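You operate a simulated robot arm through the tools that you are given. There is no shell and no other tool. Be economical: measure what you need, move in short steps, check, and stop when the job is done.

Carry out the task below with a simulated two-armed robot. There is one attempt and no reset: what you move stays moved.

## Task
Drain the air filter, then set the pressure that the air card shows.
Fine: drain it into the white cup, spill nothing and put the cup back on its mat; open the red air valve and leave it open, the air gauge on that mark.
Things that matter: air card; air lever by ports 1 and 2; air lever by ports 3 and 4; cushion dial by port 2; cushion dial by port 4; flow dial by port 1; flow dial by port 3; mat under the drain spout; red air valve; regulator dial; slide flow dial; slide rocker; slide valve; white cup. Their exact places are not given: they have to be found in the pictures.

Only the result counts: the job must be done as asked and must still hold three seconds after the hand-in. Knocking over, shifting, dropping, spilling or breaking anything else fails it.

## Robot
Two 7-joint arms with fingered hands on one trunk, on a base that drives. Base frame: it is fixed to the floor where the robot stands at the start and does not move with it; the origin is under the middle of the robot, x ahead of it, y to its left, z up. Readings come in m, rad, newtons and seconds.
The left shoulder is at the start at [0.014, 0.185, 1.375], the right one opposite. With the tool pointing down near the work surface each hand reaches from about 0.1 to 0.74 m from the robot's upright axis, wherever it stands, measured 20 degrees to its own side. Places, roughly: air card [0.8, -0.8, 1.1]; air lever by ports 1 and 2 [0.5, -0.5, 0.9]; air lever by ports 3 and 4 [0.5, -0.6, 0.9]; cushion dial by port 2 [0.4, -0.5, 0.9]; cushion dial by port 4 [0.4, -0.7, 0.9]; flow dial by port 1 [0.4, -0.4, 0.9]; flow dial by port 3 [0.4, -0.6, 0.9]; mat under the drain spout [0.5, 0, 0.9]; red air valve [0.7, 0, 1.1]; regulator dial [0.7, -0.2, 1.1]; slide flow dial [2.4, -1.2, 0.6]; slide rocker [2.4, -1.1, 0.6]; slide valve [2.4, -1.3, 0.7]; yellow oiler dial [0.7, -0.3, 1.1]. Payload 4 kg a hand.
Tool frame (each hand has its own): the origin (TCP) lies between the finger pads and is the grasp point; the fingertips stand 0.026 m ahead of it; z points along the fingers, y is the line along which they close. The gripper opens to 0.132 m. The gripper's body begins 0.073 m behind the TCP. The gripper is a hand of 3 fingers: y runs from the thumb to the fingers, the wrist lies at [0, 0, -0.224] in the tool frame, and closing takes about 1.5 s.
Orientation is that of the tool frame in the base frame, as a unit quaternion [w, x, y, z]. With the fingers straight down and closing along the base's y, the tool's x points along the base's -x, its y along +y and its z along -z.

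## Interface
- The arms move only by the tool drive_tool. It takes "left_plan", "right_plan" or both (then of equal length, played together; a hand with none holds still); each is a list of rows, each a list of 6 numbers: the shift along the base's x, y, z in cm, then the turn, a rotation vector about the base's x, y, z in rad. In form: [[tx, ty, tz, rx, ry, rz], ...]. A call has 1 to 12 rows; each row is the pose to reach, as a shift and turn from the pose commanded when the call began. "left_hand" and "right_hand" are, for a hand that has rows, the opening, from 0 (shut) to 1 (fully open), set as the call begins (left out, the last holds). A row lasts 0.2 s, in which the tool goes at most 0.05 m and 0.15 rad; a call with a longer step from one row to the next is refused whole, and so is a gripper value outside its range. A pose out of reach is approached as far as the arm can. The call stops where the force on the tool passes 40 N (or 10 N more than at its start, if that is more) or the arm is blocked; 0.2 s more then pass. Each finger travels about 0.072 m/s and halts on what it meets, pressing with about 22 N; the grip force reading is that of the motor and also rises with nothing between the fingers. The clock runs only during rows and for 0.2 s after the last one: add rows that repeat a pose to give the fingers time. It gives the time, the measured TCP pose, the force on the tool (base axes), the opening and the grip force at its end, in the units of the frame above (readings bear some noise), with the torque about the TCP (base axes, N m) and any sound that the robot's microphone picked up, and new pictures: "views" is both (left out), scene, wrist or none (wrist: the cameras of the hands that moved).
- Cameras (640 x 400 px; columns grow to the right, rows downward): "scene" is now at [0.0828, -0.0086, 1.6006]; the picture's right is [-0.19, -0.98, 0.00], its down [-0.64, 0.12, -0.76] and it looks along [0.75, -0.15, -0.65] (base axes); focal length 214 px, centre (320, 200). "left" rides on the left gripper at [-0.062, 0.003, -0.092] in its tool frame; the picture's right is [-0.05, -1.00, 0.00], its down [0.83, -0.04, -0.56] and it looks along [0.55, -0.03, 0.83] (tool axes); focal length 230 px, centre (320, 200). "right" rides on the right gripper at [0.062, 0.003, -0.092] in its tool frame; the picture's right is [-0.05, 1.00, 0.00], its down [-0.83, -0.04, -0.56] and it looks along [-0.56, -0.03, 0.83] (tool axes); focal length 230 px, centre (320, 200).
- raise_lower(by): slides the trunk up (or, below 0, down) by that many m; the arms and the scene camera ride with it, the base frame stays. It gives what a move gives, with no picture.
- base_move(legs): drives the robot by 1 to 6 legs, each [ahead, left, turn to the left] in m, m and rad, along the robot's own axes; the way and the turn of a leg run together, so that a leg with both is an arc; at most 1.5 m and 3.142 rad a leg. The arms and the cameras ride along, it lands a little off, and it stops where it bumps. It gives what a move gives, and a new picture of the scene camera.
- move_fingers(finger1, finger2, thumb_bend, hand): sets how far each is bent, from 0 (flat) to 100 (curled in); at 30 the hand is open as for a grip, at 70 the pads meet at the TCP. One left out holds its place. A second passes; each finger stops where it meets its share of the squeeze, and holds until it gets a number again. A gripper value or a shape takes the hand back. It gives what a move gives, with no picture; readings hold the bend of each and the force on the fingers (four entries, about 0 where the hand has none), thumb and palm.
- grasp_type(shape, hand): the hand has 3 fingers and takes this shape, open, in about a second: jaw (thumb against the fingers, like two jaws); tri (thumb and two fingers); tip (a fingertip pinch); poke (one finger out to press); point (the index stretched); flat (the hand flat); cup (the hand cupped); fist (a fist). The gripper value then closes the fingers along that shape, each until it touches; the sizes above hold for jaw. It gives what a move gives, with no picture.
- head_to(pan, tilt): turns the head with the scene camera to pan (to the left, within 1.501 rad either way) and tilt (down, from -0.506 to 1.204), counted from straight ahead of the robot. It gives what a move gives, and a new picture of the scene camera.
- pixel_to_xyz(camera, pixels): for up to 12 pixels [column, row] of the newest picture of that camera ("zoom" is the newest enlarged one), the place [x, y, z] in the base frame of the surface seen there, good to about 0.002 m, but the place of the scene camera against the robot may be out by one fixed shift of up to 0.012 m in any direction. The clock stands still meanwhile.
- close_up(camera, box): a new picture of the part [left, top, right, bottom] of that camera's present view, enlarged. The clock stands still meanwhile.
- hand_in(): hands the job in; it is judged then, once.

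Work in short steps. Measure before you move; look again where a grasp or a placing could have gone wrong, and mend it. You have 80 turns and 260 pictures in all, those below and enlarged ones among them. Open the grippers and draw the arms clear of the work before you hand the job in, unless the task says otherwise; then end with one line.

The tools are called after "Call:" by a JSON object that holds its "op" and its "data". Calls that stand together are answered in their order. drive_tool: Moves the arms, as the interface text tells. Its arguments: {"type":"object","properties":{"left_plan":{"type":"array","items":{"type":"array","items":{"type":"number"}}},"left_hand":{"type":"number"},"right_plan":{"type":"array","items":{"type":"array","items":{"type":"number"}}},"right_hand":{"type":"number"},"views":{"type":"string","enum":["both","scene","wrist","none"]}},"required":[]} The other tools are called the same way: raise_lower (by) slides the trunk up or down; grasp_type (shape, hand) gives the hand a shape; move_fingers (finger1, finger2, thumb_bend, hand) moves the fingers one by one; base_move (legs) drives the base; head_to (pan, tilt) turns the head that bears the scene camera; pixel_to_xyz (camera, pixels) gives the place of the surface under pixels of a picture; close_up (camera, box) takes an enlarged picture of a part of a camera's view; hand_in () hands the job in.

At the start:

```text
time: 0.0
left_tool_pos: [0.4938, 0.1819, 1.4611]
left_tcp_rot: [0.0, -0.001, 1.0, 0.0]
left_force: [0.7, -0.6, 0.4]
left_wrist_torque: [0.01, -0.05, -0.01]
left_width: 0.1316
left_grasp_force: 0.0
left_shape: jaw
left_bend: [30.0, 30.0, 30.0]
left_finger forces: [0.1, 0.1, 0.1, 0.0, 0.0, 0.0]
right_tool_pos: [0.3356, -0.2439, 1.4174]
right_tcp_rot: [0.001, 0.001, 1.0, -0.001]
right_force: [-0.5, -0.7, 0.2]
right_wrist_torque: [0.01, 0.0, 0.01]
right_width: 0.1317
right_grasp_force: 0.1
right_shape: jaw
right_bend: [30.0, 30.0, 30.0]
right_finger forces: [0.0, 0.0, 0.0, 0.0, 0.0, 0.0]
trunk travel left (down, up): [-0.4, 0.062]
robot x, y, heading: [0.0025, 0.0001, -0.005]
head pan, tilt: [-0.192, 0.695]
```

scene: 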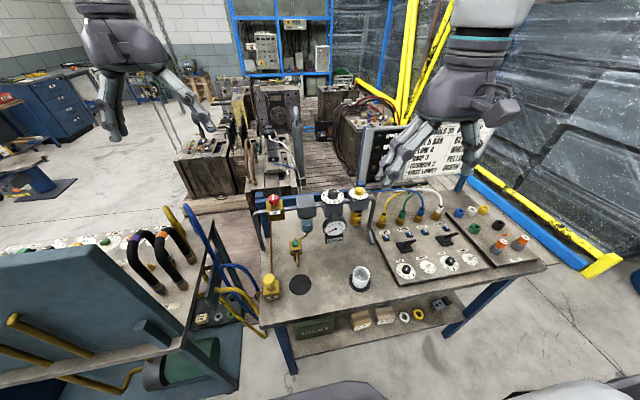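
right: 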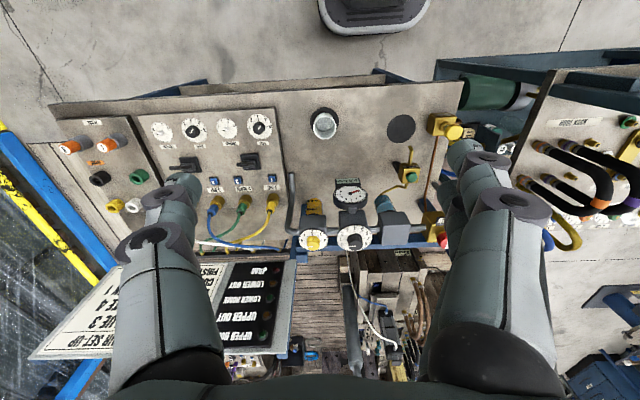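
left: 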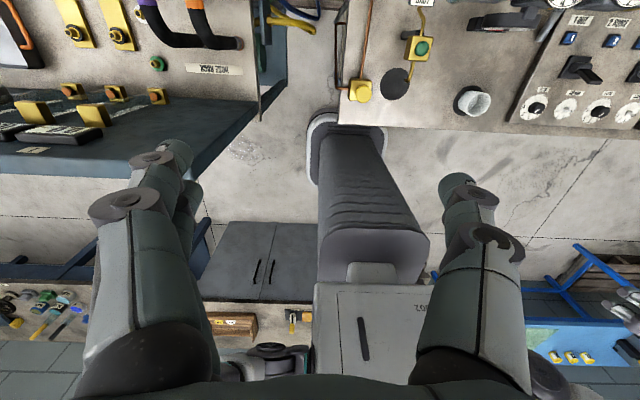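

The scene shows the panel with red valve (~275,200), cup (~360,278), and the card behind right hand. I enlarge the relevant parts.

Call:
{"op": "close_up", "data": {"camera": "scene", "box": [240, 170, 400, 300]}}

Call:
{"op": "close_up", "data": {"camera": "scene", "box": [350, 110, 510, 210]}}

Call:
{"op": "close_up", "data": {"camera": "right", "box": [280, 80, 480, 260]}}

Call:
{"op": "pixel_to_xyz", "data": {"camera": "scene", "pixels": [[275, 200], [360, 270], [360, 285], [299, 285], [306, 226], [333, 194], [335, 230], [357, 192], [296, 245], [270, 286], [375, 215], [352, 280]]}}

```text
3.08 times, centred on (320, 235) of scene
```

zoom: 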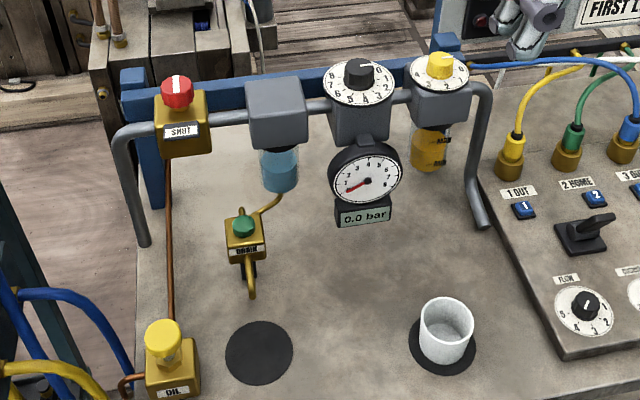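

```text
4.00 times, centred on (430, 160) of scene
```

zoom: 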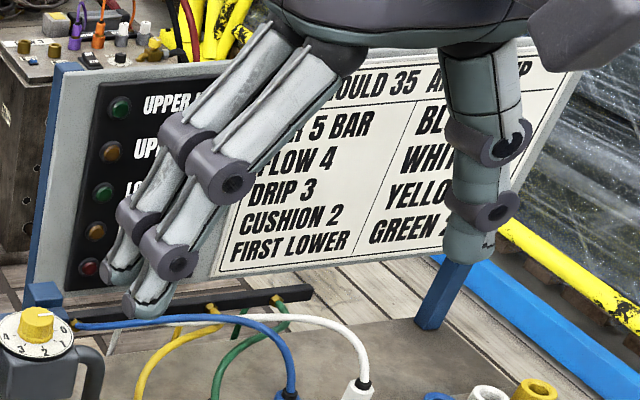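

```text
2.22 times, centred on (380, 170) of right
```

zoom: 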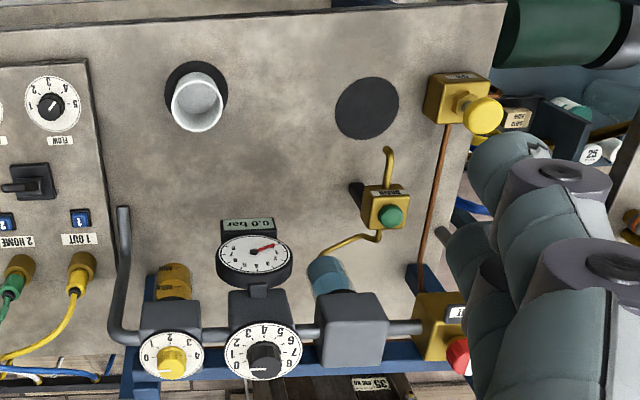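

```text
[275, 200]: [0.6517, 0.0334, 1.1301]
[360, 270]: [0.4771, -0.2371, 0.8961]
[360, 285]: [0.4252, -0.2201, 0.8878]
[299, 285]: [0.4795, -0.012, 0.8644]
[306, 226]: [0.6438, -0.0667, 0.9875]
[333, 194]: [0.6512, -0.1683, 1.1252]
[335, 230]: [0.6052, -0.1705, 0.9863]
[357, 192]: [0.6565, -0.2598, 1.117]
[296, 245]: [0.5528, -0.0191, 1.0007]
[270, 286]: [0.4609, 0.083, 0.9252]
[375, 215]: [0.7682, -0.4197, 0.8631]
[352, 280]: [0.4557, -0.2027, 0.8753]
```

Card seems to read "… 5 BAR"; part is hidden by the hand. I measure cup, spout, drain knob, and mats on an enlarged picture.

Call:
{"op": "close_up", "data": {"camera": "scene", "box": [260, 220, 390, 300]}}

Call:
{"op": "head_to", "data": {"pan": -0.1, "tilt": 0.8}}

```text
4.92 times, centred on (325, 260) of scene
```

zoom: 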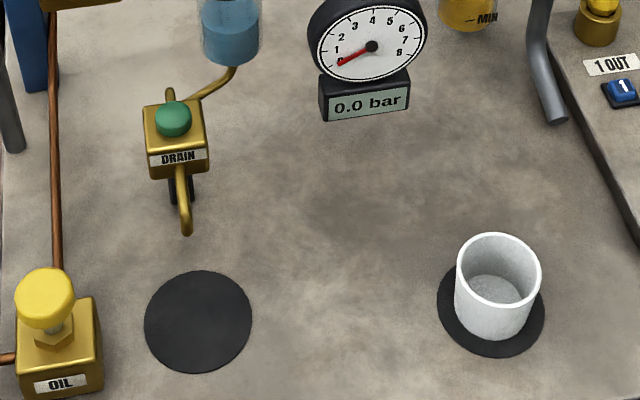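

```text
time: 0.7
left_tool_pos: [0.4943, 0.1823, 1.4598]
left_tcp_rot: [0.0, -0.001, 1.0, 0.0]
left_force: [-0.1, 0.5, 0.5]
left_wrist_torque: [-0.02, -0.02, 0.03]
left_width: 0.1317
left_grasp_force: 0.1
left_shape: jaw
left_bend: [30.0, 30.0, 30.0]
left_finger forces: [0.0, 0.1, 0.0, 0.0, 0.0, 0.0]
right_tool_pos: [0.3354, -0.2434, 1.4179]
right_tcp_rot: [0.0, 0.001, 1.0, 0.0]
right_force: [-0.1, 0.1, 0.1]
right_wrist_torque: [0.02, 0.02, -0.02]
right_width: 0.1318
right_grasp_force: 0.0
right_shape: jaw
right_bend: [30.0, 30.0, 30.0]
right_finger forces: [0.1, 0.0, 0.1, 0.0, 0.0, 0.1]
trunk travel left (down, up): [-0.4, 0.062]
robot x, y, heading: [-0.0024, 0.0016, 0.001]
head pan, tilt: [-0.099, 0.799]
```

scene: 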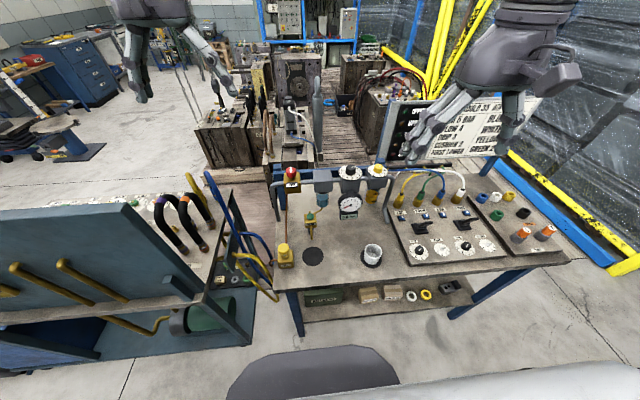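

Now measure precise points on a fresh enlargement (box centred on drain and cup) .

Call:
{"op": "close_up", "data": {"camera": "scene", "box": [270, 195, 400, 276]}}

Call:
{"op": "close_up", "data": {"camera": "scene", "box": [265, 155, 395, 236]}}

Call:
{"op": "close_up", "data": {"camera": "scene", "box": [380, 80, 560, 192]}}

```text
4.92 times, centred on (335, 236) of scene
```

zoom: 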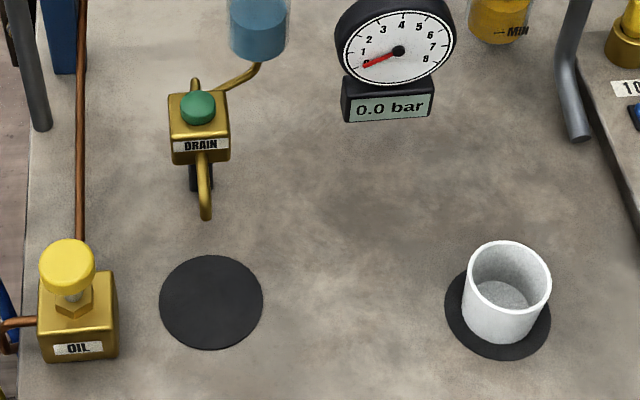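

```text
4.92 times, centred on (330, 196) of scene
```

zoom: 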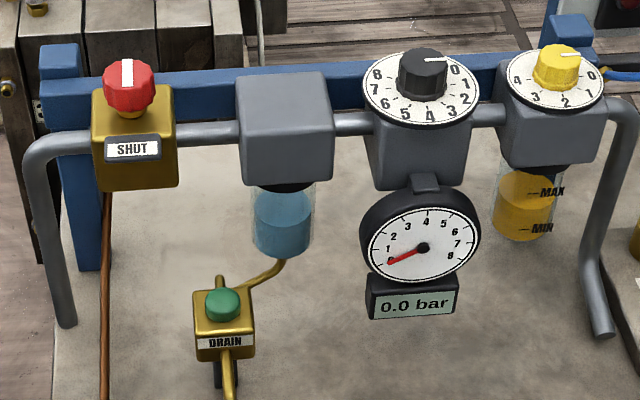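

```text
3.56 times, centred on (470, 136) of scene
```

zoom: 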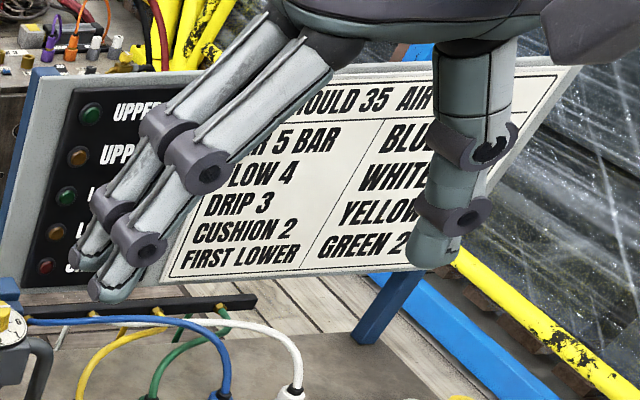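

Card's pressure line reads 5 BAR. Now I read places of the knob, spout, cup rim, dial and valve points.

Call:
{"op": "pixel_to_xyz", "data": {"camera": "scene", "pixels": [[310, 216.7], [311.8, 239.0], [365.3, 251.2], [381.5, 251.2], [372.6, 258.9], [373.2, 244.9], [371.6, 263.5], [312.8, 256.7], [311.3, 235], [310, 220], [305, 214.5], [310, 214.5]]}}

Call:
{"op": "pixel_to_xyz", "data": {"camera": "scene", "pixels": [[291, 172.6], [291, 169], [291, 175.5], [287, 172.6], [295, 172.6], [339.6, 173.6], [361.6, 173.6], [350.3, 180], [350.7, 167.5], [350.7, 173], [347.3, 169], [354.5, 169]]}}

Call:
{"op": "close_up", "data": {"camera": "scene", "box": [326, 152, 374, 182]}}

Call:
{"op": "close_up", "data": {"camera": "scene", "box": [276, 160, 324, 190]}}

Call:
{"op": "close_up", "data": {"camera": "scene", "box": [290, 210, 338, 240]}}

```text
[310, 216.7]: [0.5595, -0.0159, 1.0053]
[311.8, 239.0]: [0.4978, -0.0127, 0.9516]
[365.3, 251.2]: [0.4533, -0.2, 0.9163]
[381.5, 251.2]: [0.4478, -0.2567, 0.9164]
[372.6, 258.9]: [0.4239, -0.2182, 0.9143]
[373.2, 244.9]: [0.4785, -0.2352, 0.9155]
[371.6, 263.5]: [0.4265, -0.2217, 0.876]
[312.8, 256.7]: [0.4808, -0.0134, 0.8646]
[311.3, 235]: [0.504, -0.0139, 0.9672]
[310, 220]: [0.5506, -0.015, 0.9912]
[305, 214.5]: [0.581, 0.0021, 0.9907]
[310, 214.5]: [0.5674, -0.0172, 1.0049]
```

```text
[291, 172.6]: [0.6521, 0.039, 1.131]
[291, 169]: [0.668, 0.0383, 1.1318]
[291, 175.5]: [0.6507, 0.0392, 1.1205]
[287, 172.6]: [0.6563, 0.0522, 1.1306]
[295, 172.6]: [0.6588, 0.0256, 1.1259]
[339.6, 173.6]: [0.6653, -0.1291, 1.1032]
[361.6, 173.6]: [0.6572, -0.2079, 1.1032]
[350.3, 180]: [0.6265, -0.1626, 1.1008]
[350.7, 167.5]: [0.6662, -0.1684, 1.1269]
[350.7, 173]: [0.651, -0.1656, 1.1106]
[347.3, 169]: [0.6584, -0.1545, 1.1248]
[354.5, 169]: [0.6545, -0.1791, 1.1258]
```

```text
13.33 times, centred on (350, 167) of scene
```

zoom: 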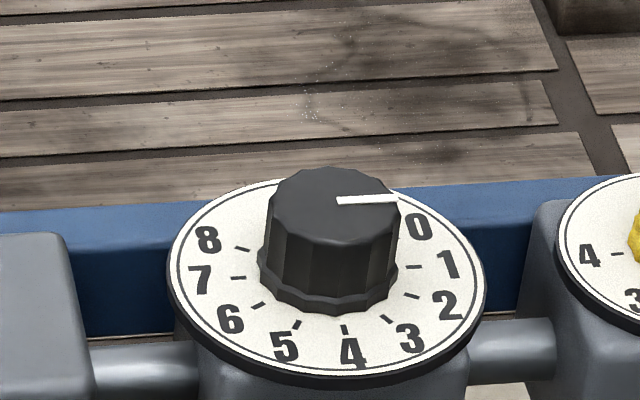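

```text
13.33 times, centred on (300, 175) of scene
```

zoom: 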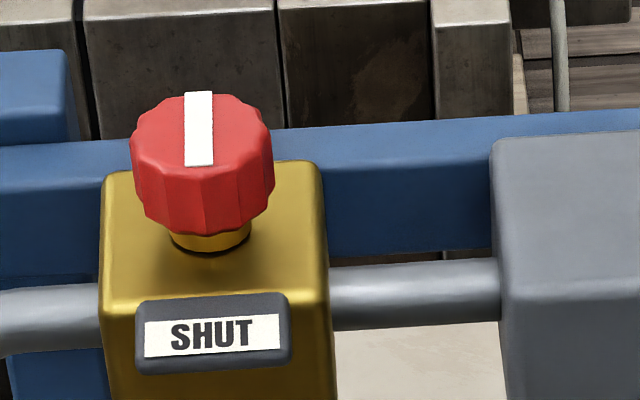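

```text
13.33 times, centred on (314, 225) of scene
```

zoom: 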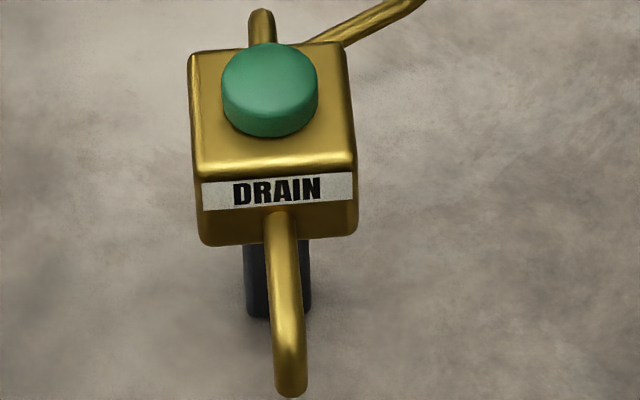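

Everything is on vertical axes: green drain button (0.565,-0.016,1.005), spout tip (~0.499,-0.013,0.945), spout mat (0.481,-0.013), cup (~0.451,-0.228, rim 0.916). I bring the right hand down, tilted 45° forward, to a pre-grasp spot in front of the cup.

Call:
{"op": "drive_tool", "data": {"right_plan": [[0, 0.15, -4.35, 0, -0.0785, 0], [0, 0.3, -8.7, 0, -0.157, 0], [0, 0.45, -13.05, 0, -0.2355, 0], [0, 0.6, -17.4, 0, -0.314, 0], [0, 0.75, -21.75, 0, -0.3925, 0], [0.5, 0.9, -26.1, 0, -0.471, 0], [1, 1.05, -30.45, 0, -0.5495, 0], [1.5, 1.2, -34.8, 0, -0.628, 0], [2, 1.35, -39, 0, -0.7065, 0], [2.5, 1.5, -42, 0, -0.785, 0]], "right_hand": 1}}

```text
time: 2.9
left_tool_pos: [0.4909, 0.1813, 1.461]
left_tcp_rot: [0.001, -0.001, 1.0, 0.0]
left_force: [-0.4, -0.6, 0.6]
left_wrist_torque: [0.02, -0.03, 0.02]
left_width: 0.1318
left_grasp_force: 0.1
left_shape: jaw
left_bend: [30.0, 30.0, 30.0]
left_finger forces: [0.1, 0.0, 0.0, 0.1, 0.0, 0.0]
right_tool_pos: [0.3589, -0.3021, 1.0245]
right_tcp_rot: [0.381, 0.0, 0.925, 0.003]
right_force: [-0.4, -0.6, -0.4]
right_wrist_torque: [0.02, 0.0, -0.01]
right_width: 0.132
right_grasp_force: 0.1
right_shape: jaw
right_bend: [30.0, 30.0, 30.0]
right_finger forces: [0.0, 0.1, 0.1, 0.0, 0.0, 0.0]
right hand out of reach, approached as far as the arm can: row 7, 8, 9, 10
trunk travel left (down, up): [-0.4, 0.062]
robot x, y, heading: [0.0, -0.0051, 0.004]
head pan, tilt: [-0.099, 0.799]
```

scene: 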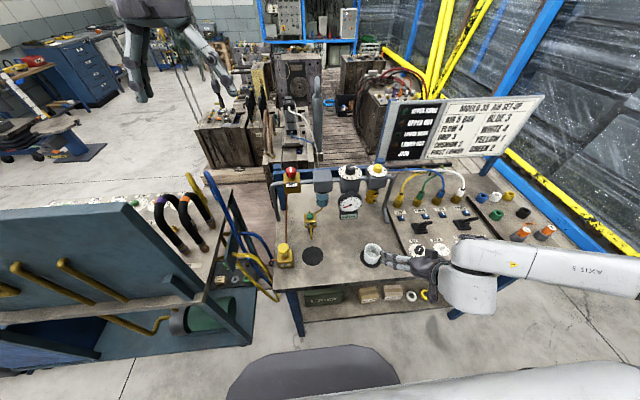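
right: 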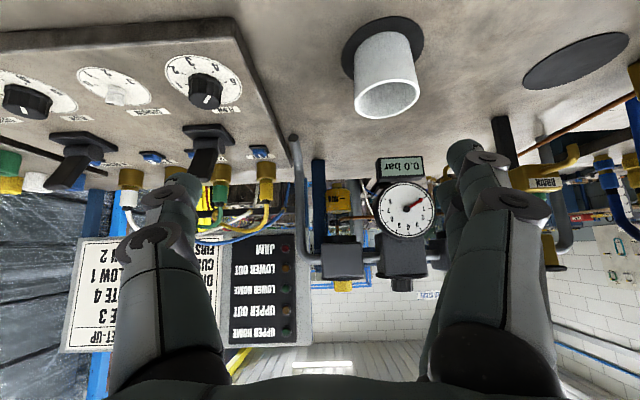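

Card clear; arm is out of reach (too near the body). I back the base 0.15 m and check the card.

Call:
{"op": "close_up", "data": {"camera": "scene", "box": [375, 85, 550, 195]}}

Call:
{"op": "base_move", "data": {"legs": [[-0.15, 0, 0]]}}

```text
3.64 times, centred on (462, 140) of scene
```

zoom: 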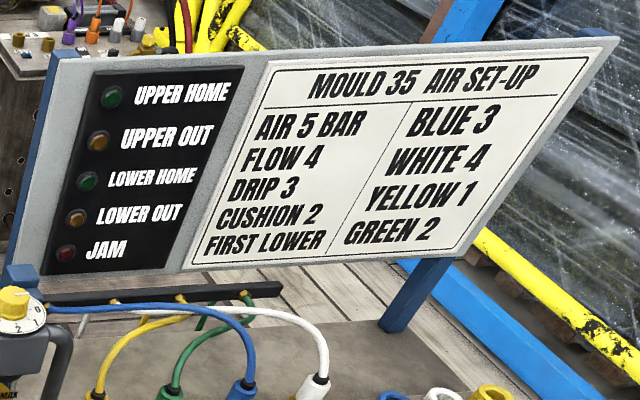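

```text
time: 4.3
left_tool_pos: [0.3439, 0.1808, 1.459]
left_tcp_rot: [-0.002, 0.0, 1.0, 0.0]
left_force: [-0.3, 0.2, -0.5]
left_wrist_torque: [-0.01, 0.04, 0.02]
left_width: 0.132
left_grasp_force: 0.0
left_shape: jaw
left_bend: [30.0, 30.0, 30.0]
left_finger forces: [0.1, 0.0, 0.0, 0.0, 0.1, 0.0]
right_tool_pos: [0.2099, -0.3022, 1.0221]
right_tcp_rot: [0.379, 0.0, 0.925, 0.002]
right_force: [0.5, -0.1, -1.3]
right_wrist_torque: [0.03, -0.01, 0.0]
right_width: 0.132
right_grasp_force: 0.0
right_shape: jaw
right_bend: [30.0, 30.0, 30.0]
right_finger forces: [0.0, 0.0, 0.0, 0.0, 0.0, 0.1]
trunk travel left (down, up): [-0.4, 0.062]
robot x, y, heading: [-0.1498, 0.0007, -0.003]
head pan, tilt: [-0.099, 0.799]
```

scene: 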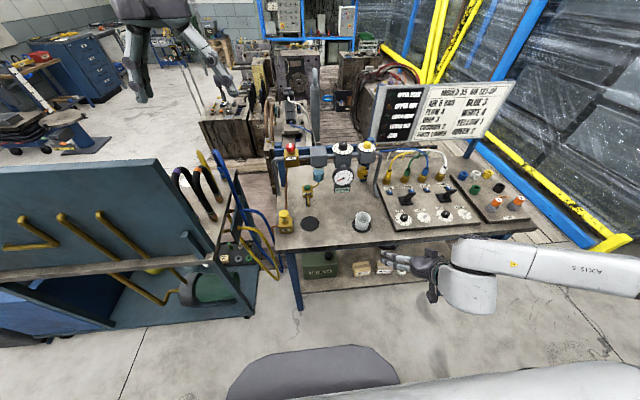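

I test how commands are referenced with a modest forward step.

Call:
{"op": "drive_tool", "data": {"right_plan": [[4, 0, 0, 0, 0, 0], [8, 0, 0, 0, 0, 0], [8, 0, 0, 0, 0, 0]], "views": "wrist"}}

```text
time: 5.1
left_tool_pos: [0.3392, 0.1809, 1.4615]
left_tcp_rot: [0.0, 0.0, 1.0, 0.0]
left_force: [0.1, -0.6, 0.0]
left_wrist_torque: [0.01, -0.01, 0.03]
left_width: 0.1321
left_grasp_force: 0.0
left_shape: jaw
left_bend: [30.0, 30.0, 30.0]
left_finger forces: [0.0, 0.0, 0.1, 0.0, 0.0, 0.2]
right_tool_pos: [0.2827, -0.3116, 1.0345]
right_tcp_rot: [0.379, -0.001, 0.925, 0.003]
right_force: [-0.4, -0.5, 0.8]
right_wrist_torque: [0.0, -0.01, 0.03]
right_width: 0.1317
right_grasp_force: 0.0
right_shape: jaw
right_bend: [30.0, 30.0, 30.0]
right_finger forces: [0.1, 0.1, 0.1, 0.1, 0.1, 0.1]
right hand out of reach, approached as far as the arm can: row 1, 2, 3
trunk travel left (down, up): [-0.4, 0.062]
robot x, y, heading: [-0.1533, -0.0006, 0.001]
head pan, tilt: [-0.099, 0.799]
```

right: 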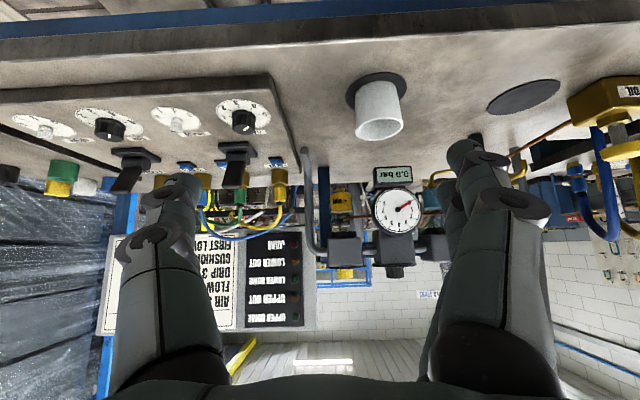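

Still folded; going further forward should bring it into reach. Continue toward (0.366,-0.228,0.985).

Call:
{"op": "drive_tool", "data": {"right_plan": [[4, 0, 0, 0, 0, 0], [7.5, 0, -1, 0, 0, 0], [7.5, 0, -1, 0, 0, 0]], "views": "wrist"}}

```text
time: 5.9
left_tool_pos: [0.3394, 0.1793, 1.4605]
left_tcp_rot: [0.0, 0.0, 1.0, 0.001]
left_force: [1.6, -0.5, 0.1]
left_wrist_torque: [0.01, -0.01, -0.02]
left_width: 0.1319
left_grasp_force: 0.2
left_shape: jaw
left_bend: [30.0, 30.0, 30.0]
left_finger forces: [0.1, 0.1, 0.0, 0.0, 0.1, 0.0]
right_tool_pos: [0.3584, -0.3212, 1.0359]
right_tcp_rot: [0.378, 0.0, 0.926, 0.002]
right_force: [-0.1, 0.5, 0.6]
right_wrist_torque: [0.05, -0.03, 0.0]
right_width: 0.1319
right_grasp_force: 0.1
right_shape: jaw
right_bend: [30.0, 30.0, 30.0]
right_finger forces: [0.0, 0.0, 0.1, 0.0, 0.0, 0.0]
right hand out of reach, approached as far as the arm can: row 1, 2, 3
trunk travel left (down, up): [-0.4, 0.062]
robot x, y, heading: [-0.1541, -0.0012, -0.0]
head pan, tilt: [-0.099, 0.799]
```

right: 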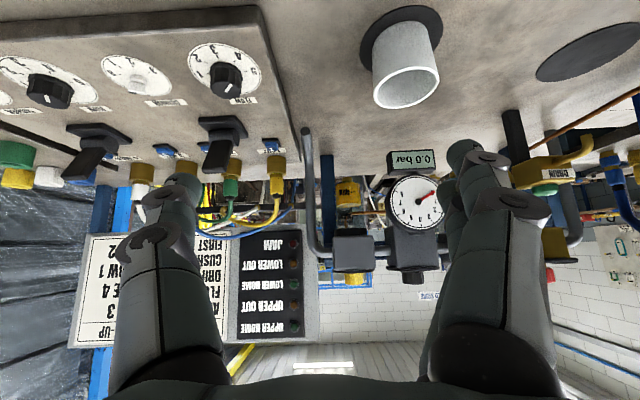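

A wrist limit seems to bind rather than distance. I raise the hand, then lower the trunk 0.2 m so the forearm comes in flatter.

Call:
{"op": "drive_tool", "data": {"right_plan": [[-2, 0, 4.5, 0, 0, 0], [-4, 0, 9, 0, 0, 0], [-6, 0, 14, 0, 0, 0], [-8, 0, 18, 0, 0, 0], [-8, 0, 20, 0, 0, 0]], "views": "none"}}

Call:
{"op": "raise_lower", "data": {"by": -0.2}}

```text
refused: row 3 steps farther than a row can; nothing moved
```

```text
time: 7.4
left_tool_pos: [0.3429, 0.1796, 1.2976]
left_tcp_rot: [-0.005, 0.002, 1.0, 0.0]
left_force: [0.4, 0.2, 0.0]
left_wrist_torque: [-0.01, 0.01, -0.01]
left_width: 0.1319
left_grasp_force: 0.1
left_shape: jaw
left_bend: [30.0, 30.0, 30.0]
left_finger forces: [0.0, 0.0, 0.1, 0.0, 0.0, 0.0]
right_tool_pos: [0.36, -0.321, 0.8802]
right_tcp_rot: [0.382, -0.002, 0.924, 0.004]
right_force: [-13.2, -5.4, 20.1]
right_wrist_torque: [0.76, 0.15, 1.12]
right_width: 0.1317
right_grasp_force: 0.1
right_shape: jaw
right_bend: [26.0, 30.0, 29.0]
right_finger forces: [19.5, 0.0, 0.0, 0.0, 4.3, 0.0]
trunk travel left (down, up): [-0.242, 0.219]
robot x, y, heading: [-0.1497, -0.0022, -0.004]
head pan, tilt: [-0.099, 0.799]
stopped: the force on the tool passed its limit (the readings are from after the stop); the commanded pose is now the measured one
```

The refused move meant the finger touched the table (20 N) and lowering stopped. I back the hand off up and away.

Call:
{"op": "drive_tool", "data": {"right_plan": [[-1, 0, 3, 0, 0, 0], [-2, 0, 7, 0, 0, 0], [-3, 0, 11, 0, 0, 0], [-4, 0, 14, 0, 0, 0]], "views": "both"}}

```text
time: 8.4
left_tool_pos: [0.3442, 0.1798, 1.2983]
left_tcp_rot: [-0.006, 0.0, 1.0, -0.001]
left_force: [0.3, 0.2, -0.2]
left_wrist_torque: [0.0, 0.0, 0.02]
left_width: 0.132
left_grasp_force: 0.0
left_shape: jaw
left_bend: [30.0, 30.0, 30.0]
left_finger forces: [0.0, 0.1, 0.1, 0.0, 0.0, 0.0]
right_tool_pos: [0.3208, -0.3209, 1.0197]
right_tcp_rot: [0.381, -0.001, 0.925, 0.003]
right_force: [-0.1, -0.2, 0.0]
right_wrist_torque: [0.0, 0.03, -0.03]
right_width: 0.132
right_grasp_force: 0.1
right_shape: jaw
right_bend: [30.0, 30.0, 30.0]
right_finger forces: [0.0, 0.0, 0.0, 0.1, 0.0, 0.1]
trunk travel left (down, up): [-0.242, 0.219]
robot x, y, heading: [-0.1522, 0.0003, -0.003]
head pan, tilt: [-0.099, 0.799]
```

scene: 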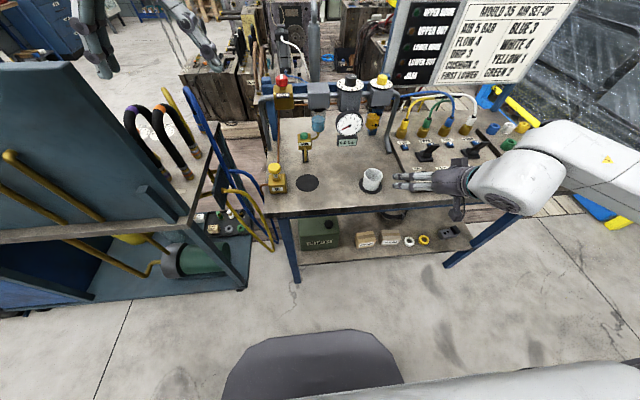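
right: 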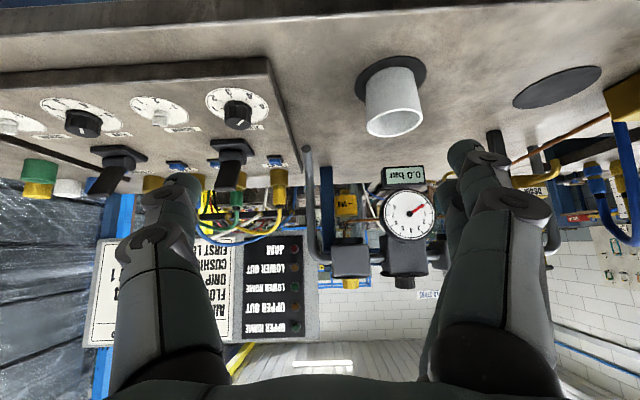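

Nothing disturbed. I measure the cup with the wrist camera and move to the pre-grasp.

Call:
{"op": "pixel_to_xyz", "data": {"camera": "right", "pixels": [[366, 118], [423, 112], [392, 137], [393, 100], [560, 88], [425, 75], [357, 80]]}}

Call:
{"op": "drive_tool", "data": {"right_plan": [[1, 3, 0, 0, 0, 0], [2, 6, -1, 0, 0, 0], [3, 9.3, -2, 0, 0, 0], [4, 9.3, -3, 0, 0, 0]], "views": "both"}}

```text
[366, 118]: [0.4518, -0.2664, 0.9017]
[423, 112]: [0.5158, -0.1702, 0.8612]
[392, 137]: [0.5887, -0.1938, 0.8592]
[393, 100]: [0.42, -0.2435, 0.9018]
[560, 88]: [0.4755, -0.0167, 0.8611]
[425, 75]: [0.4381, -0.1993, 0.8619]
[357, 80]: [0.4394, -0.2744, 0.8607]
```

```text
time: 9.4
left_tool_pos: [0.3464, 0.1802, 1.2981]
left_tcp_rot: [-0.005, 0.001, 1.0, 0.0]
left_force: [0.2, 0.7, 0.7]
left_wrist_torque: [-0.02, 0.0, 0.0]
left_width: 0.1318
left_grasp_force: 0.0
left_shape: jaw
left_bend: [30.0, 30.0, 30.0]
left_finger forces: [0.0, 0.0, 0.1, 0.0, 0.0, 0.0]
right_tool_pos: [0.3609, -0.2277, 0.9918]
right_tcp_rot: [0.38, -0.002, 0.925, 0.004]
right_force: [0.0, -0.1, 0.9]
right_wrist_torque: [0.0, 0.01, -0.04]
right_width: 0.1319
right_grasp_force: 0.1
right_shape: jaw
right_bend: [30.0, 30.0, 30.0]
right_finger forces: [0.1, 0.0, 0.0, 0.0, 0.0, 0.0]
trunk travel left (down, up): [-0.242, 0.219]
robot x, y, heading: [-0.1512, 0.0006, -0.001]
head pan, tilt: [-0.099, 0.799]
```

scene: 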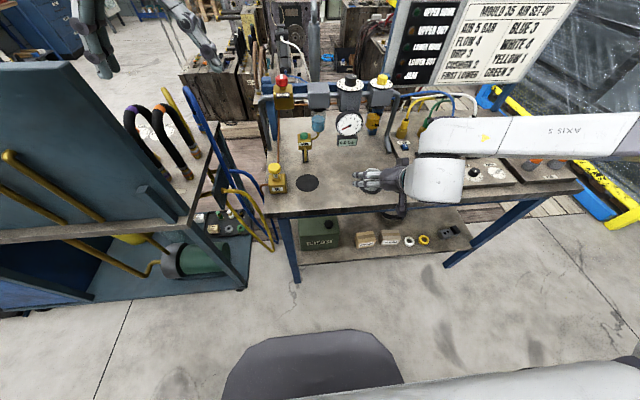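
right: 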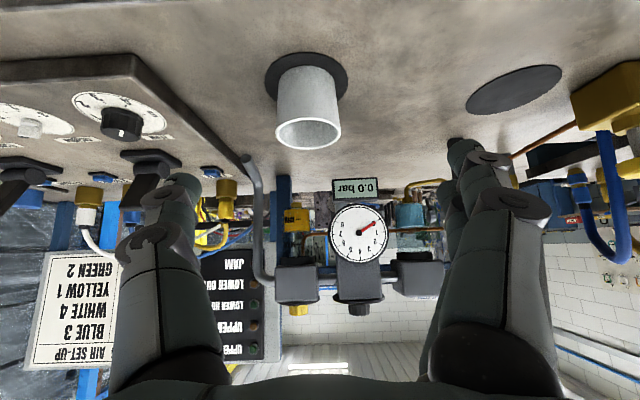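

Measure the cup afresh from this wrist view: rim left (278,131), right (340,131), wall (308,100), mat edges.

Call:
{"op": "pixel_to_xyz", "data": {"camera": "right", "pixels": [[278, 131], [339, 131], [308, 100], [308, 119], [308, 149], [267, 78], [346, 78], [308, 75], [467, 105], [561, 75], [308, 60], [515, 90]]}}

Call:
{"op": "close_up", "data": {"camera": "right", "box": [240, 30, 400, 170]}}

```text
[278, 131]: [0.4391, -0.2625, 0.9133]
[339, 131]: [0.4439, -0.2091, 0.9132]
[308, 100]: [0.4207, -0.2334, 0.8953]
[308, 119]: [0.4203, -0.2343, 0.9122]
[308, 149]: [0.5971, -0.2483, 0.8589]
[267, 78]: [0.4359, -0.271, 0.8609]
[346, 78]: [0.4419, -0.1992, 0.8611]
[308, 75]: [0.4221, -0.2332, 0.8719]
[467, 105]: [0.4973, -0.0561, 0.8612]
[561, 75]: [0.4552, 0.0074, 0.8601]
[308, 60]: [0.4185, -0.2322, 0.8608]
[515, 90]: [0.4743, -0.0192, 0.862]
```

```text
2.86 times, centred on (320, 100) of right
```

zoom: 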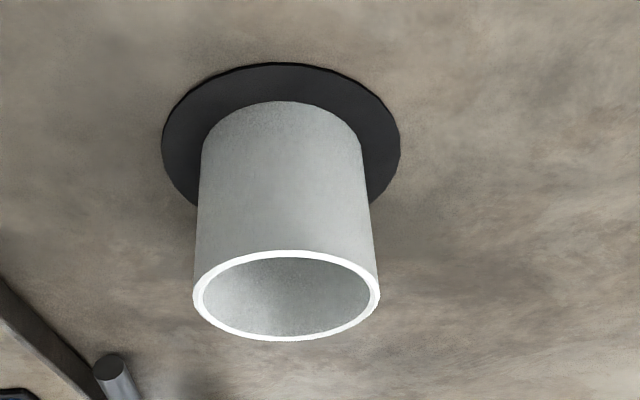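

Cup centre ≈ (0.448,-0.235) with rim z 0.914 (true frame; scene reads +5 mm in x and y). I slide the open hand diagonally around it.

Call:
{"op": "drive_tool", "data": {"right_plan": [[2, -0.4, -2, 0, 0, 0], [4, -0.8, -4, 0, 0, 0], [6, -0.8, -6, 0, 0, 0], [7.5, -0.8, -7.5, 0, 0, 0], [8.6, -0.8, -8.7, 0, 0, 0]], "views": "both"}}

```text
time: 10.6
left_tool_pos: [0.347, 0.1797, 1.2965]
left_tcp_rot: [-0.005, 0.001, 1.0, 0.0]
left_force: [0.1, 1.2, -0.5]
left_wrist_torque: [0.01, -0.02, -0.05]
left_width: 0.1318
left_grasp_force: 0.1
left_shape: jaw
left_bend: [30.0, 30.0, 30.0]
left_finger forces: [0.0, 0.0, 0.0, 0.1, 0.1, 0.0]
right_tool_pos: [0.4492, -0.2406, 0.9066]
right_tcp_rot: [0.379, -0.002, 0.925, 0.002]
right_force: [-0.1, -0.1, 0.7]
right_wrist_torque: [-0.01, 0.03, -0.02]
right_width: 0.132
right_grasp_force: 0.1
right_shape: jaw
right_bend: [30.0, 30.0, 30.0]
right_finger forces: [0.1, 0.0, 0.0, 0.0, 0.0, 0.0]
right hand out of reach, approached as far as the arm can: row 5
trunk travel left (down, up): [-0.242, 0.219]
robot x, y, heading: [-0.1542, 0.0023, -0.001]
head pan, tilt: [-0.099, 0.799]
```

scene: 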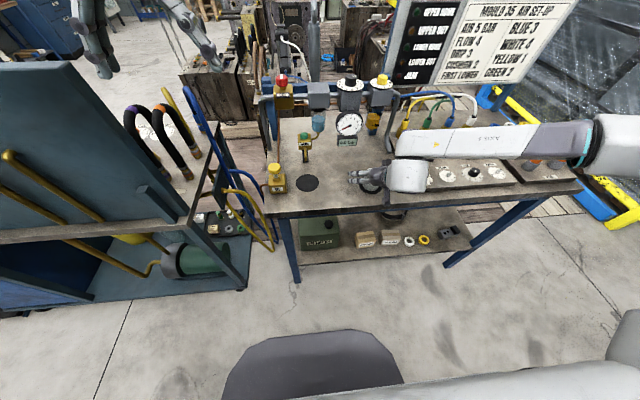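
right: 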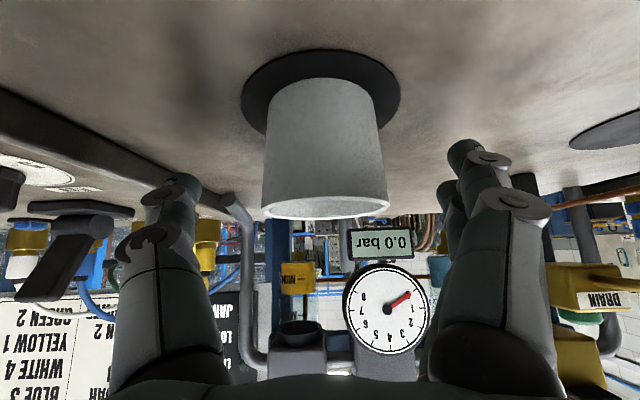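

Hand straddles the cup (rim row ~205 between the fingers). Close gently and wait.

Call:
{"op": "drive_tool", "data": {"right_plan": [[0, 0, 0, 0, 0, 0], [0, 0, 0, 0, 0, 0], [0, 0, 0, 0, 0, 0], [0, 0, 0, 0, 0, 0], [0, 0, 0, 0, 0, 0], [0, 0, 0, 0, 0, 0], [0, 0, 0, 0, 0, 0], [0, 0, 0, 0, 0, 0]], "right_hand": 0.3, "views": "both"}}

```text
time: 12.4
left_tool_pos: [0.3466, 0.1792, 1.2977]
left_tcp_rot: [-0.005, 0.001, 1.0, 0.001]
left_force: [1.4, 0.3, -0.5]
left_wrist_torque: [-0.01, -0.03, 0.03]
left_width: 0.132
left_grasp_force: 0.1
left_shape: jaw
left_bend: [30.0, 30.0, 30.0]
left_finger forces: [0.0, 0.0, 0.1, 0.0, 0.0, 0.0]
right_tool_pos: [0.4484, -0.2387, 0.9067]
right_tcp_rot: [0.378, -0.003, 0.926, 0.003]
right_force: [0.8, 0.3, -0.5]
right_wrist_torque: [0.03, 0.01, -0.03]
right_width: 0.0451
right_grasp_force: 22.4
right_shape: jaw
right_bend: [74.0, 74.0, 70.0]
right_finger forces: [9.7, 8.6, 0.0, 0.0, 19.7, 0.1]
trunk travel left (down, up): [-0.242, 0.219]
robot x, y, heading: [-0.1532, 0.0002, -0.006]
head pan, tilt: [-0.099, 0.799]
```

scene: 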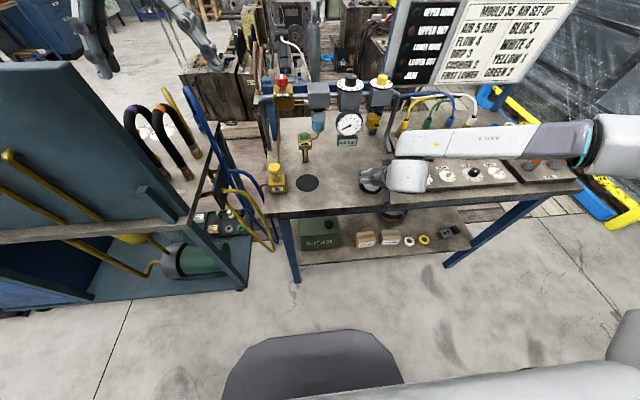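
right: 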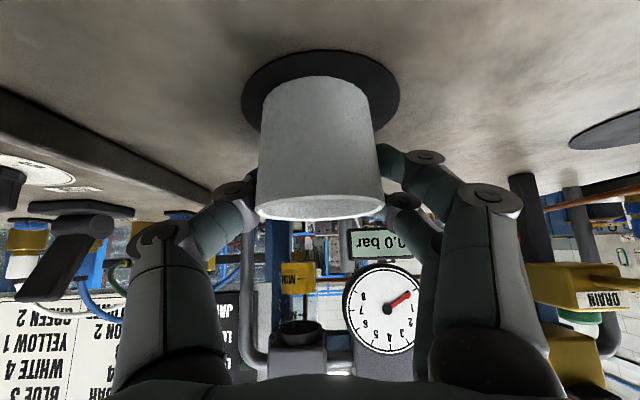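

Grip holds from both sides (≈18 vs 20 N). Lift 2 cm and start moving left, watching reach.

Call:
{"op": "drive_tool", "data": {"right_plan": [[0, 0, 1, 0, 0, 0], [0, 0, 2, 0, 0, 0], [0, 3, 2, 0, 0, 0], [0, 6, 2, 0, 0, 0]], "views": "both"}}

```text
time: 13.4
left_tool_pos: [0.3459, 0.1804, 1.2979]
left_tcp_rot: [-0.005, 0.0, 1.0, 0.0]
left_force: [-0.4, -0.7, 0.7]
left_wrist_torque: [0.0, 0.03, 0.02]
left_width: 0.1317
left_grasp_force: 0.1
left_shape: jaw
left_bend: [30.0, 30.0, 30.0]
left_finger forces: [0.0, 0.0, 0.0, 0.0, 0.1, 0.0]
right_tool_pos: [0.4568, -0.1896, 0.9408]
right_tcp_rot: [0.378, -0.004, 0.926, 0.003]
right_force: [0.0, -0.1, -0.5]
right_wrist_torque: [0.01, 0.02, 0.02]
right_width: 0.0447
right_grasp_force: 22.2
right_shape: jaw
right_bend: [74.0, 74.0, 70.0]
right_finger forces: [9.8, 8.3, 0.0, 0.0, 19.8, 0.0]
right hand out of reach, approached as far as the arm can: row 4
trunk travel left (down, up): [-0.242, 0.219]
robot x, y, heading: [-0.1521, 0.0001, -0.008]
head pan, tilt: [-0.099, 0.799]
```

scene: 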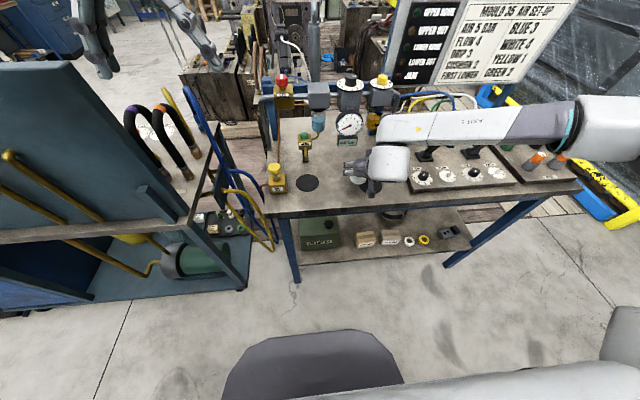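
right: 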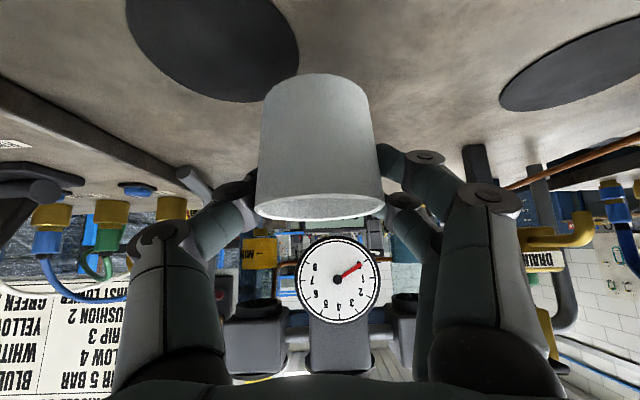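

Wrist limit at y≈-0.19. I yaw the hand 0.5 rad left (cup just spins in place) to see if that frees the reach, also keeping the hand clear of the OIL valve.

Call:
{"op": "drive_tool", "data": {"right_plan": [[0, -1, 0, 0, 0, 0.13], [0, -1, 0, 0, 0, 0.26], [0, -1, 0, 0, 0, 0.39], [0, -1, 0, 0, 0, 0.52], [0, 2, 0, 0, 0, 0.6], [0, 5, 0, 0, 0, 0.6]], "views": "both"}}

```text
time: 14.8
left_tool_pos: [0.3457, 0.1812, 1.2967]
left_tcp_rot: [-0.006, 0.001, 1.0, -0.001]
left_force: [0.0, 1.3, 0.6]
left_wrist_torque: [-0.04, -0.04, 0.0]
left_width: 0.132
left_grasp_force: 0.2
left_shape: jaw
left_bend: [30.0, 30.0, 30.0]
left_finger forces: [0.0, 0.0, 0.0, 0.0, 0.1, 0.1]
right_tool_pos: [0.4555, -0.1386, 0.9409]
right_tcp_rot: [0.363, -0.274, 0.883, 0.114]
right_force: [-0.3, 0.2, -0.9]
right_wrist_torque: [-0.02, 0.03, 0.02]
right_width: 0.0444
right_grasp_force: 22.1
right_shape: jaw
right_bend: [74.0, 74.0, 70.0]
right_finger forces: [9.8, 8.3, 0.1, 0.1, 19.7, 0.0]
trunk travel left (down, up): [-0.242, 0.219]
robot x, y, heading: [-0.1535, -0.0, -0.001]
head pan, tilt: [-0.099, 0.799]
```

scene: 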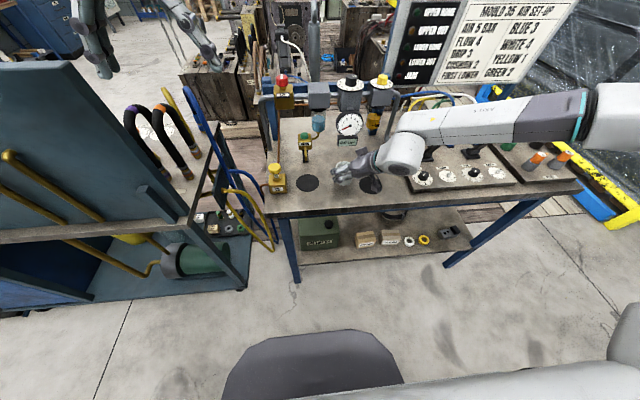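
right: 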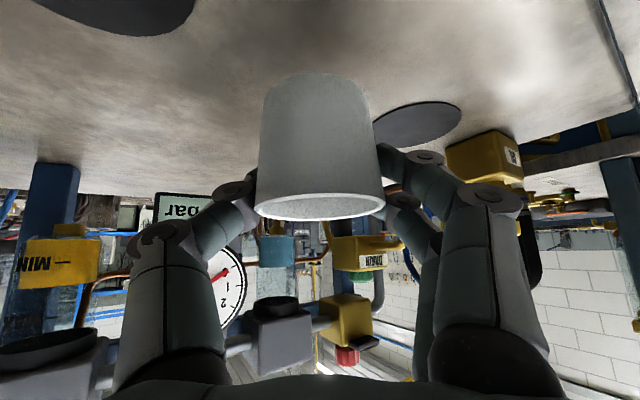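

Now reachable. Move left in front of the spout at ~1 cm lift (rim below spout), x kept at 0.448.

Call:
{"op": "drive_tool", "data": {"right_plan": [[-0.5, 3, -0.8, 0, 0, 0], [-0.8, 6, -1.6, 0, 0, 0], [-0.8, 9, -2.3, 0, 0, 0], [-0.8, 12, -2.3, 0, 0, 0]], "views": "both"}}

```text
time: 15.8
left_tool_pos: [0.3461, 0.1806, 1.2978]
left_tcp_rot: [-0.005, 0.001, 1.0, 0.0]
left_force: [0.4, 0.9, 0.6]
left_wrist_torque: [-0.02, -0.02, -0.01]
left_width: 0.1319
left_grasp_force: 0.1
left_shape: jaw
left_bend: [30.0, 30.0, 30.0]
left_finger forces: [0.0, 0.0, 0.0, 0.0, 0.0, 0.0]
right_tool_pos: [0.4395, -0.0364, 0.9286]
right_tcp_rot: [0.363, -0.275, 0.883, 0.116]
right_force: [0.4, -0.5, -1.1]
right_wrist_torque: [0.01, 0.02, -0.01]
right_width: 0.0445
right_grasp_force: 22.4
right_shape: jaw
right_bend: [74.0, 74.0, 70.0]
right_finger forces: [9.8, 8.3, 0.0, 0.0, 19.7, 0.0]
right hand out of reach, approached as far as the arm can: row 4
trunk travel left (down, up): [-0.242, 0.219]
robot x, y, heading: [-0.1532, -0.0014, -0.001]
head pan, tilt: [-0.099, 0.799]
```

scene: 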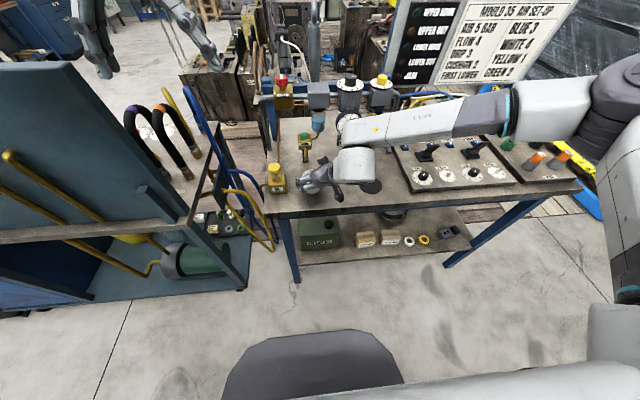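
right: 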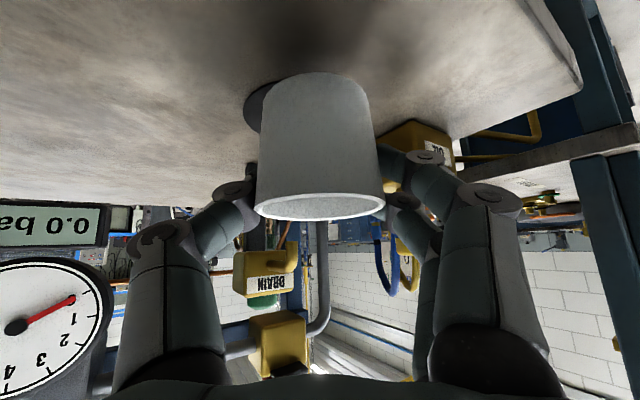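

Again wrist-limited; before yawing further I check the forearm's clearance from the gauge.

Call:
{"op": "pixel_to_xyz", "data": {"camera": "scene", "pixels": [[400, 112], [350, 125], [450, 105], [520, 85], [349, 120], [345, 140], [380, 190], [328, 190], [300, 185], [360, 150]]}}

Call:
{"op": "close_up", "data": {"camera": "scene", "box": [255, 70, 415, 220]}}

```text
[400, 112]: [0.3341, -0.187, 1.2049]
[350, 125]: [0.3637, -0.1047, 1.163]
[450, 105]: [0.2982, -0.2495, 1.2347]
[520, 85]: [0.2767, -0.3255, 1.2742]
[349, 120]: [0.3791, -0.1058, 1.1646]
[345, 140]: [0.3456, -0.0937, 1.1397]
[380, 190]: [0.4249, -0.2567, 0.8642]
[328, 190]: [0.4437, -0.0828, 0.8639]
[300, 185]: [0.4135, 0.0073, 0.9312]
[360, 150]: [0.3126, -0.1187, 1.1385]
```

```text
2.67 times, centred on (335, 145) of scene
```

zoom: 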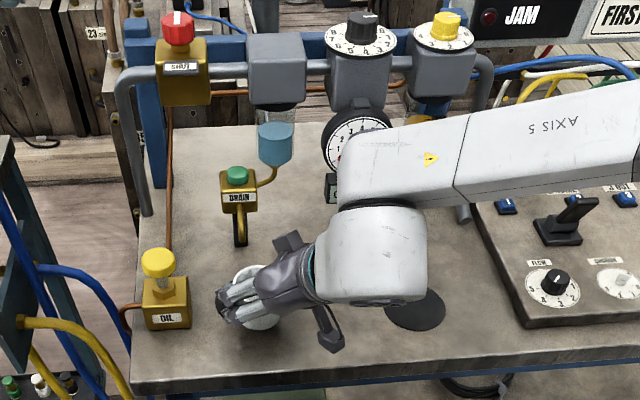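

Forearm is clear (x≈0.35, z>1.13). Yaw another 0.45 rad and shift to y≈-0.018.

Call:
{"op": "drive_tool", "data": {"right_plan": [[0, 0, 0, 0, 0, 0.13], [0, 0, 0, 0, 0, 0.26], [0, 0.6, 0, 0, 0, 0.39], [0, 1.2, 0, 0, 0, 0.45], [0.5, 1.8, -0.5, 0, 0, 0.45]], "views": "scene"}}

Call:
{"op": "close_up", "data": {"camera": "scene", "box": [255, 120, 355, 220]}}

```text
time: 17.0
left_tool_pos: [0.3468, 0.18, 1.2977]
left_tcp_rot: [-0.005, 0.0, 1.0, 0.001]
left_force: [1.4, -0.1, 0.3]
left_wrist_torque: [-0.01, -0.01, -0.02]
left_width: 0.132
left_grasp_force: 0.0
left_shape: jaw
left_bend: [30.0, 30.0, 30.0]
left_finger forces: [0.1, 0.0, 0.1, 0.1, 0.0, 0.1]
right_tool_pos: [0.4464, -0.0206, 0.9249]
right_tcp_rot: [0.328, -0.464, 0.799, 0.194]
right_force: [-0.3, -1.4, -0.3]
right_wrist_torque: [-0.02, 0.01, 0.01]
right_width: 0.0445
right_grasp_force: 21.7
right_shape: jaw
right_bend: [74.0, 74.0, 70.0]
right_finger forces: [9.6, 8.3, 0.0, 0.1, 19.4, 0.1]
trunk travel left (down, up): [-0.242, 0.219]
robot x, y, heading: [-0.1542, -0.0005, -0.003]
head pan, tilt: [-0.099, 0.799]
```

scene: 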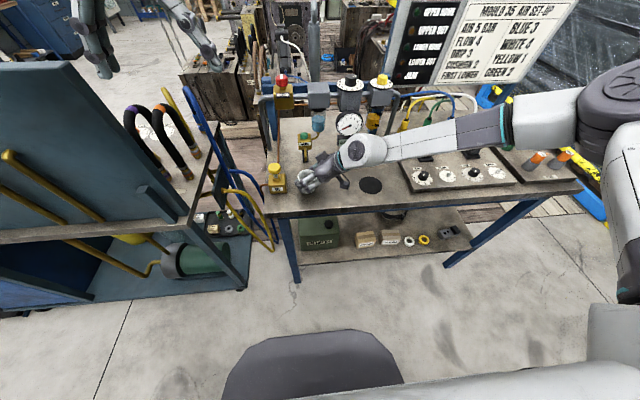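

```text
4.00 times, centred on (305, 170) of scene
```

zoom: 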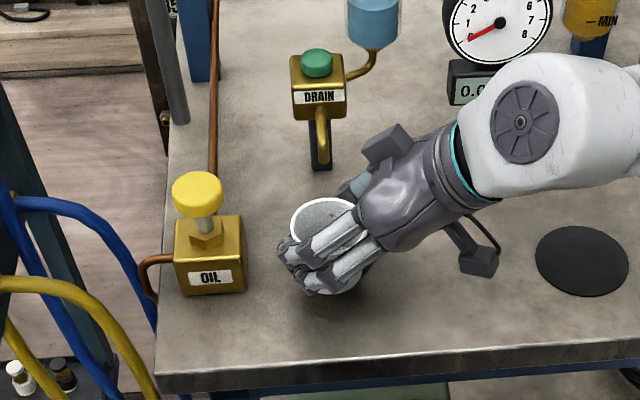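

Cup held well. I measure the post, spout, thumb and cup rim positions in this view before sliding it under.

Call:
{"op": "pixel_to_xyz", "data": {"camera": "zoom", "pixels": [[320, 165], [322, 130], [322, 146], [390, 135], [355, 190], [328, 201], [293, 240], [340, 235], [317, 60], [318, 118], [312, 160], [365, 245]]}}

Call:
{"op": "close_up", "data": {"camera": "scene", "box": [285, 140, 335, 190]}}

```text
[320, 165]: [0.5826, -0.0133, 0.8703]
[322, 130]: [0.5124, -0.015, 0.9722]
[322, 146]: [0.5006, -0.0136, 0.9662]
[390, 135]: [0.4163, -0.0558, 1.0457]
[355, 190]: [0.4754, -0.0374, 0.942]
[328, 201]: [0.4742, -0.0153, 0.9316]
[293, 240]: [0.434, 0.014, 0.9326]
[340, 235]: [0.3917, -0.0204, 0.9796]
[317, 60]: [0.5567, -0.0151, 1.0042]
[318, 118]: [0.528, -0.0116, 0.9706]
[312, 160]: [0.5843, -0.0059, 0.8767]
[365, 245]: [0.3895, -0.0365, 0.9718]
```

```text
8.00 times, centred on (310, 165) of scene
```

zoom: 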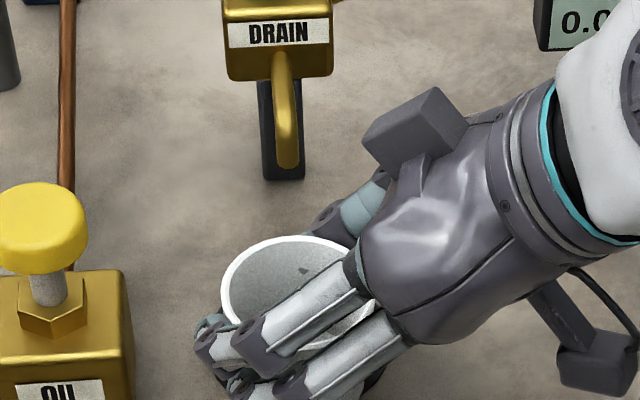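

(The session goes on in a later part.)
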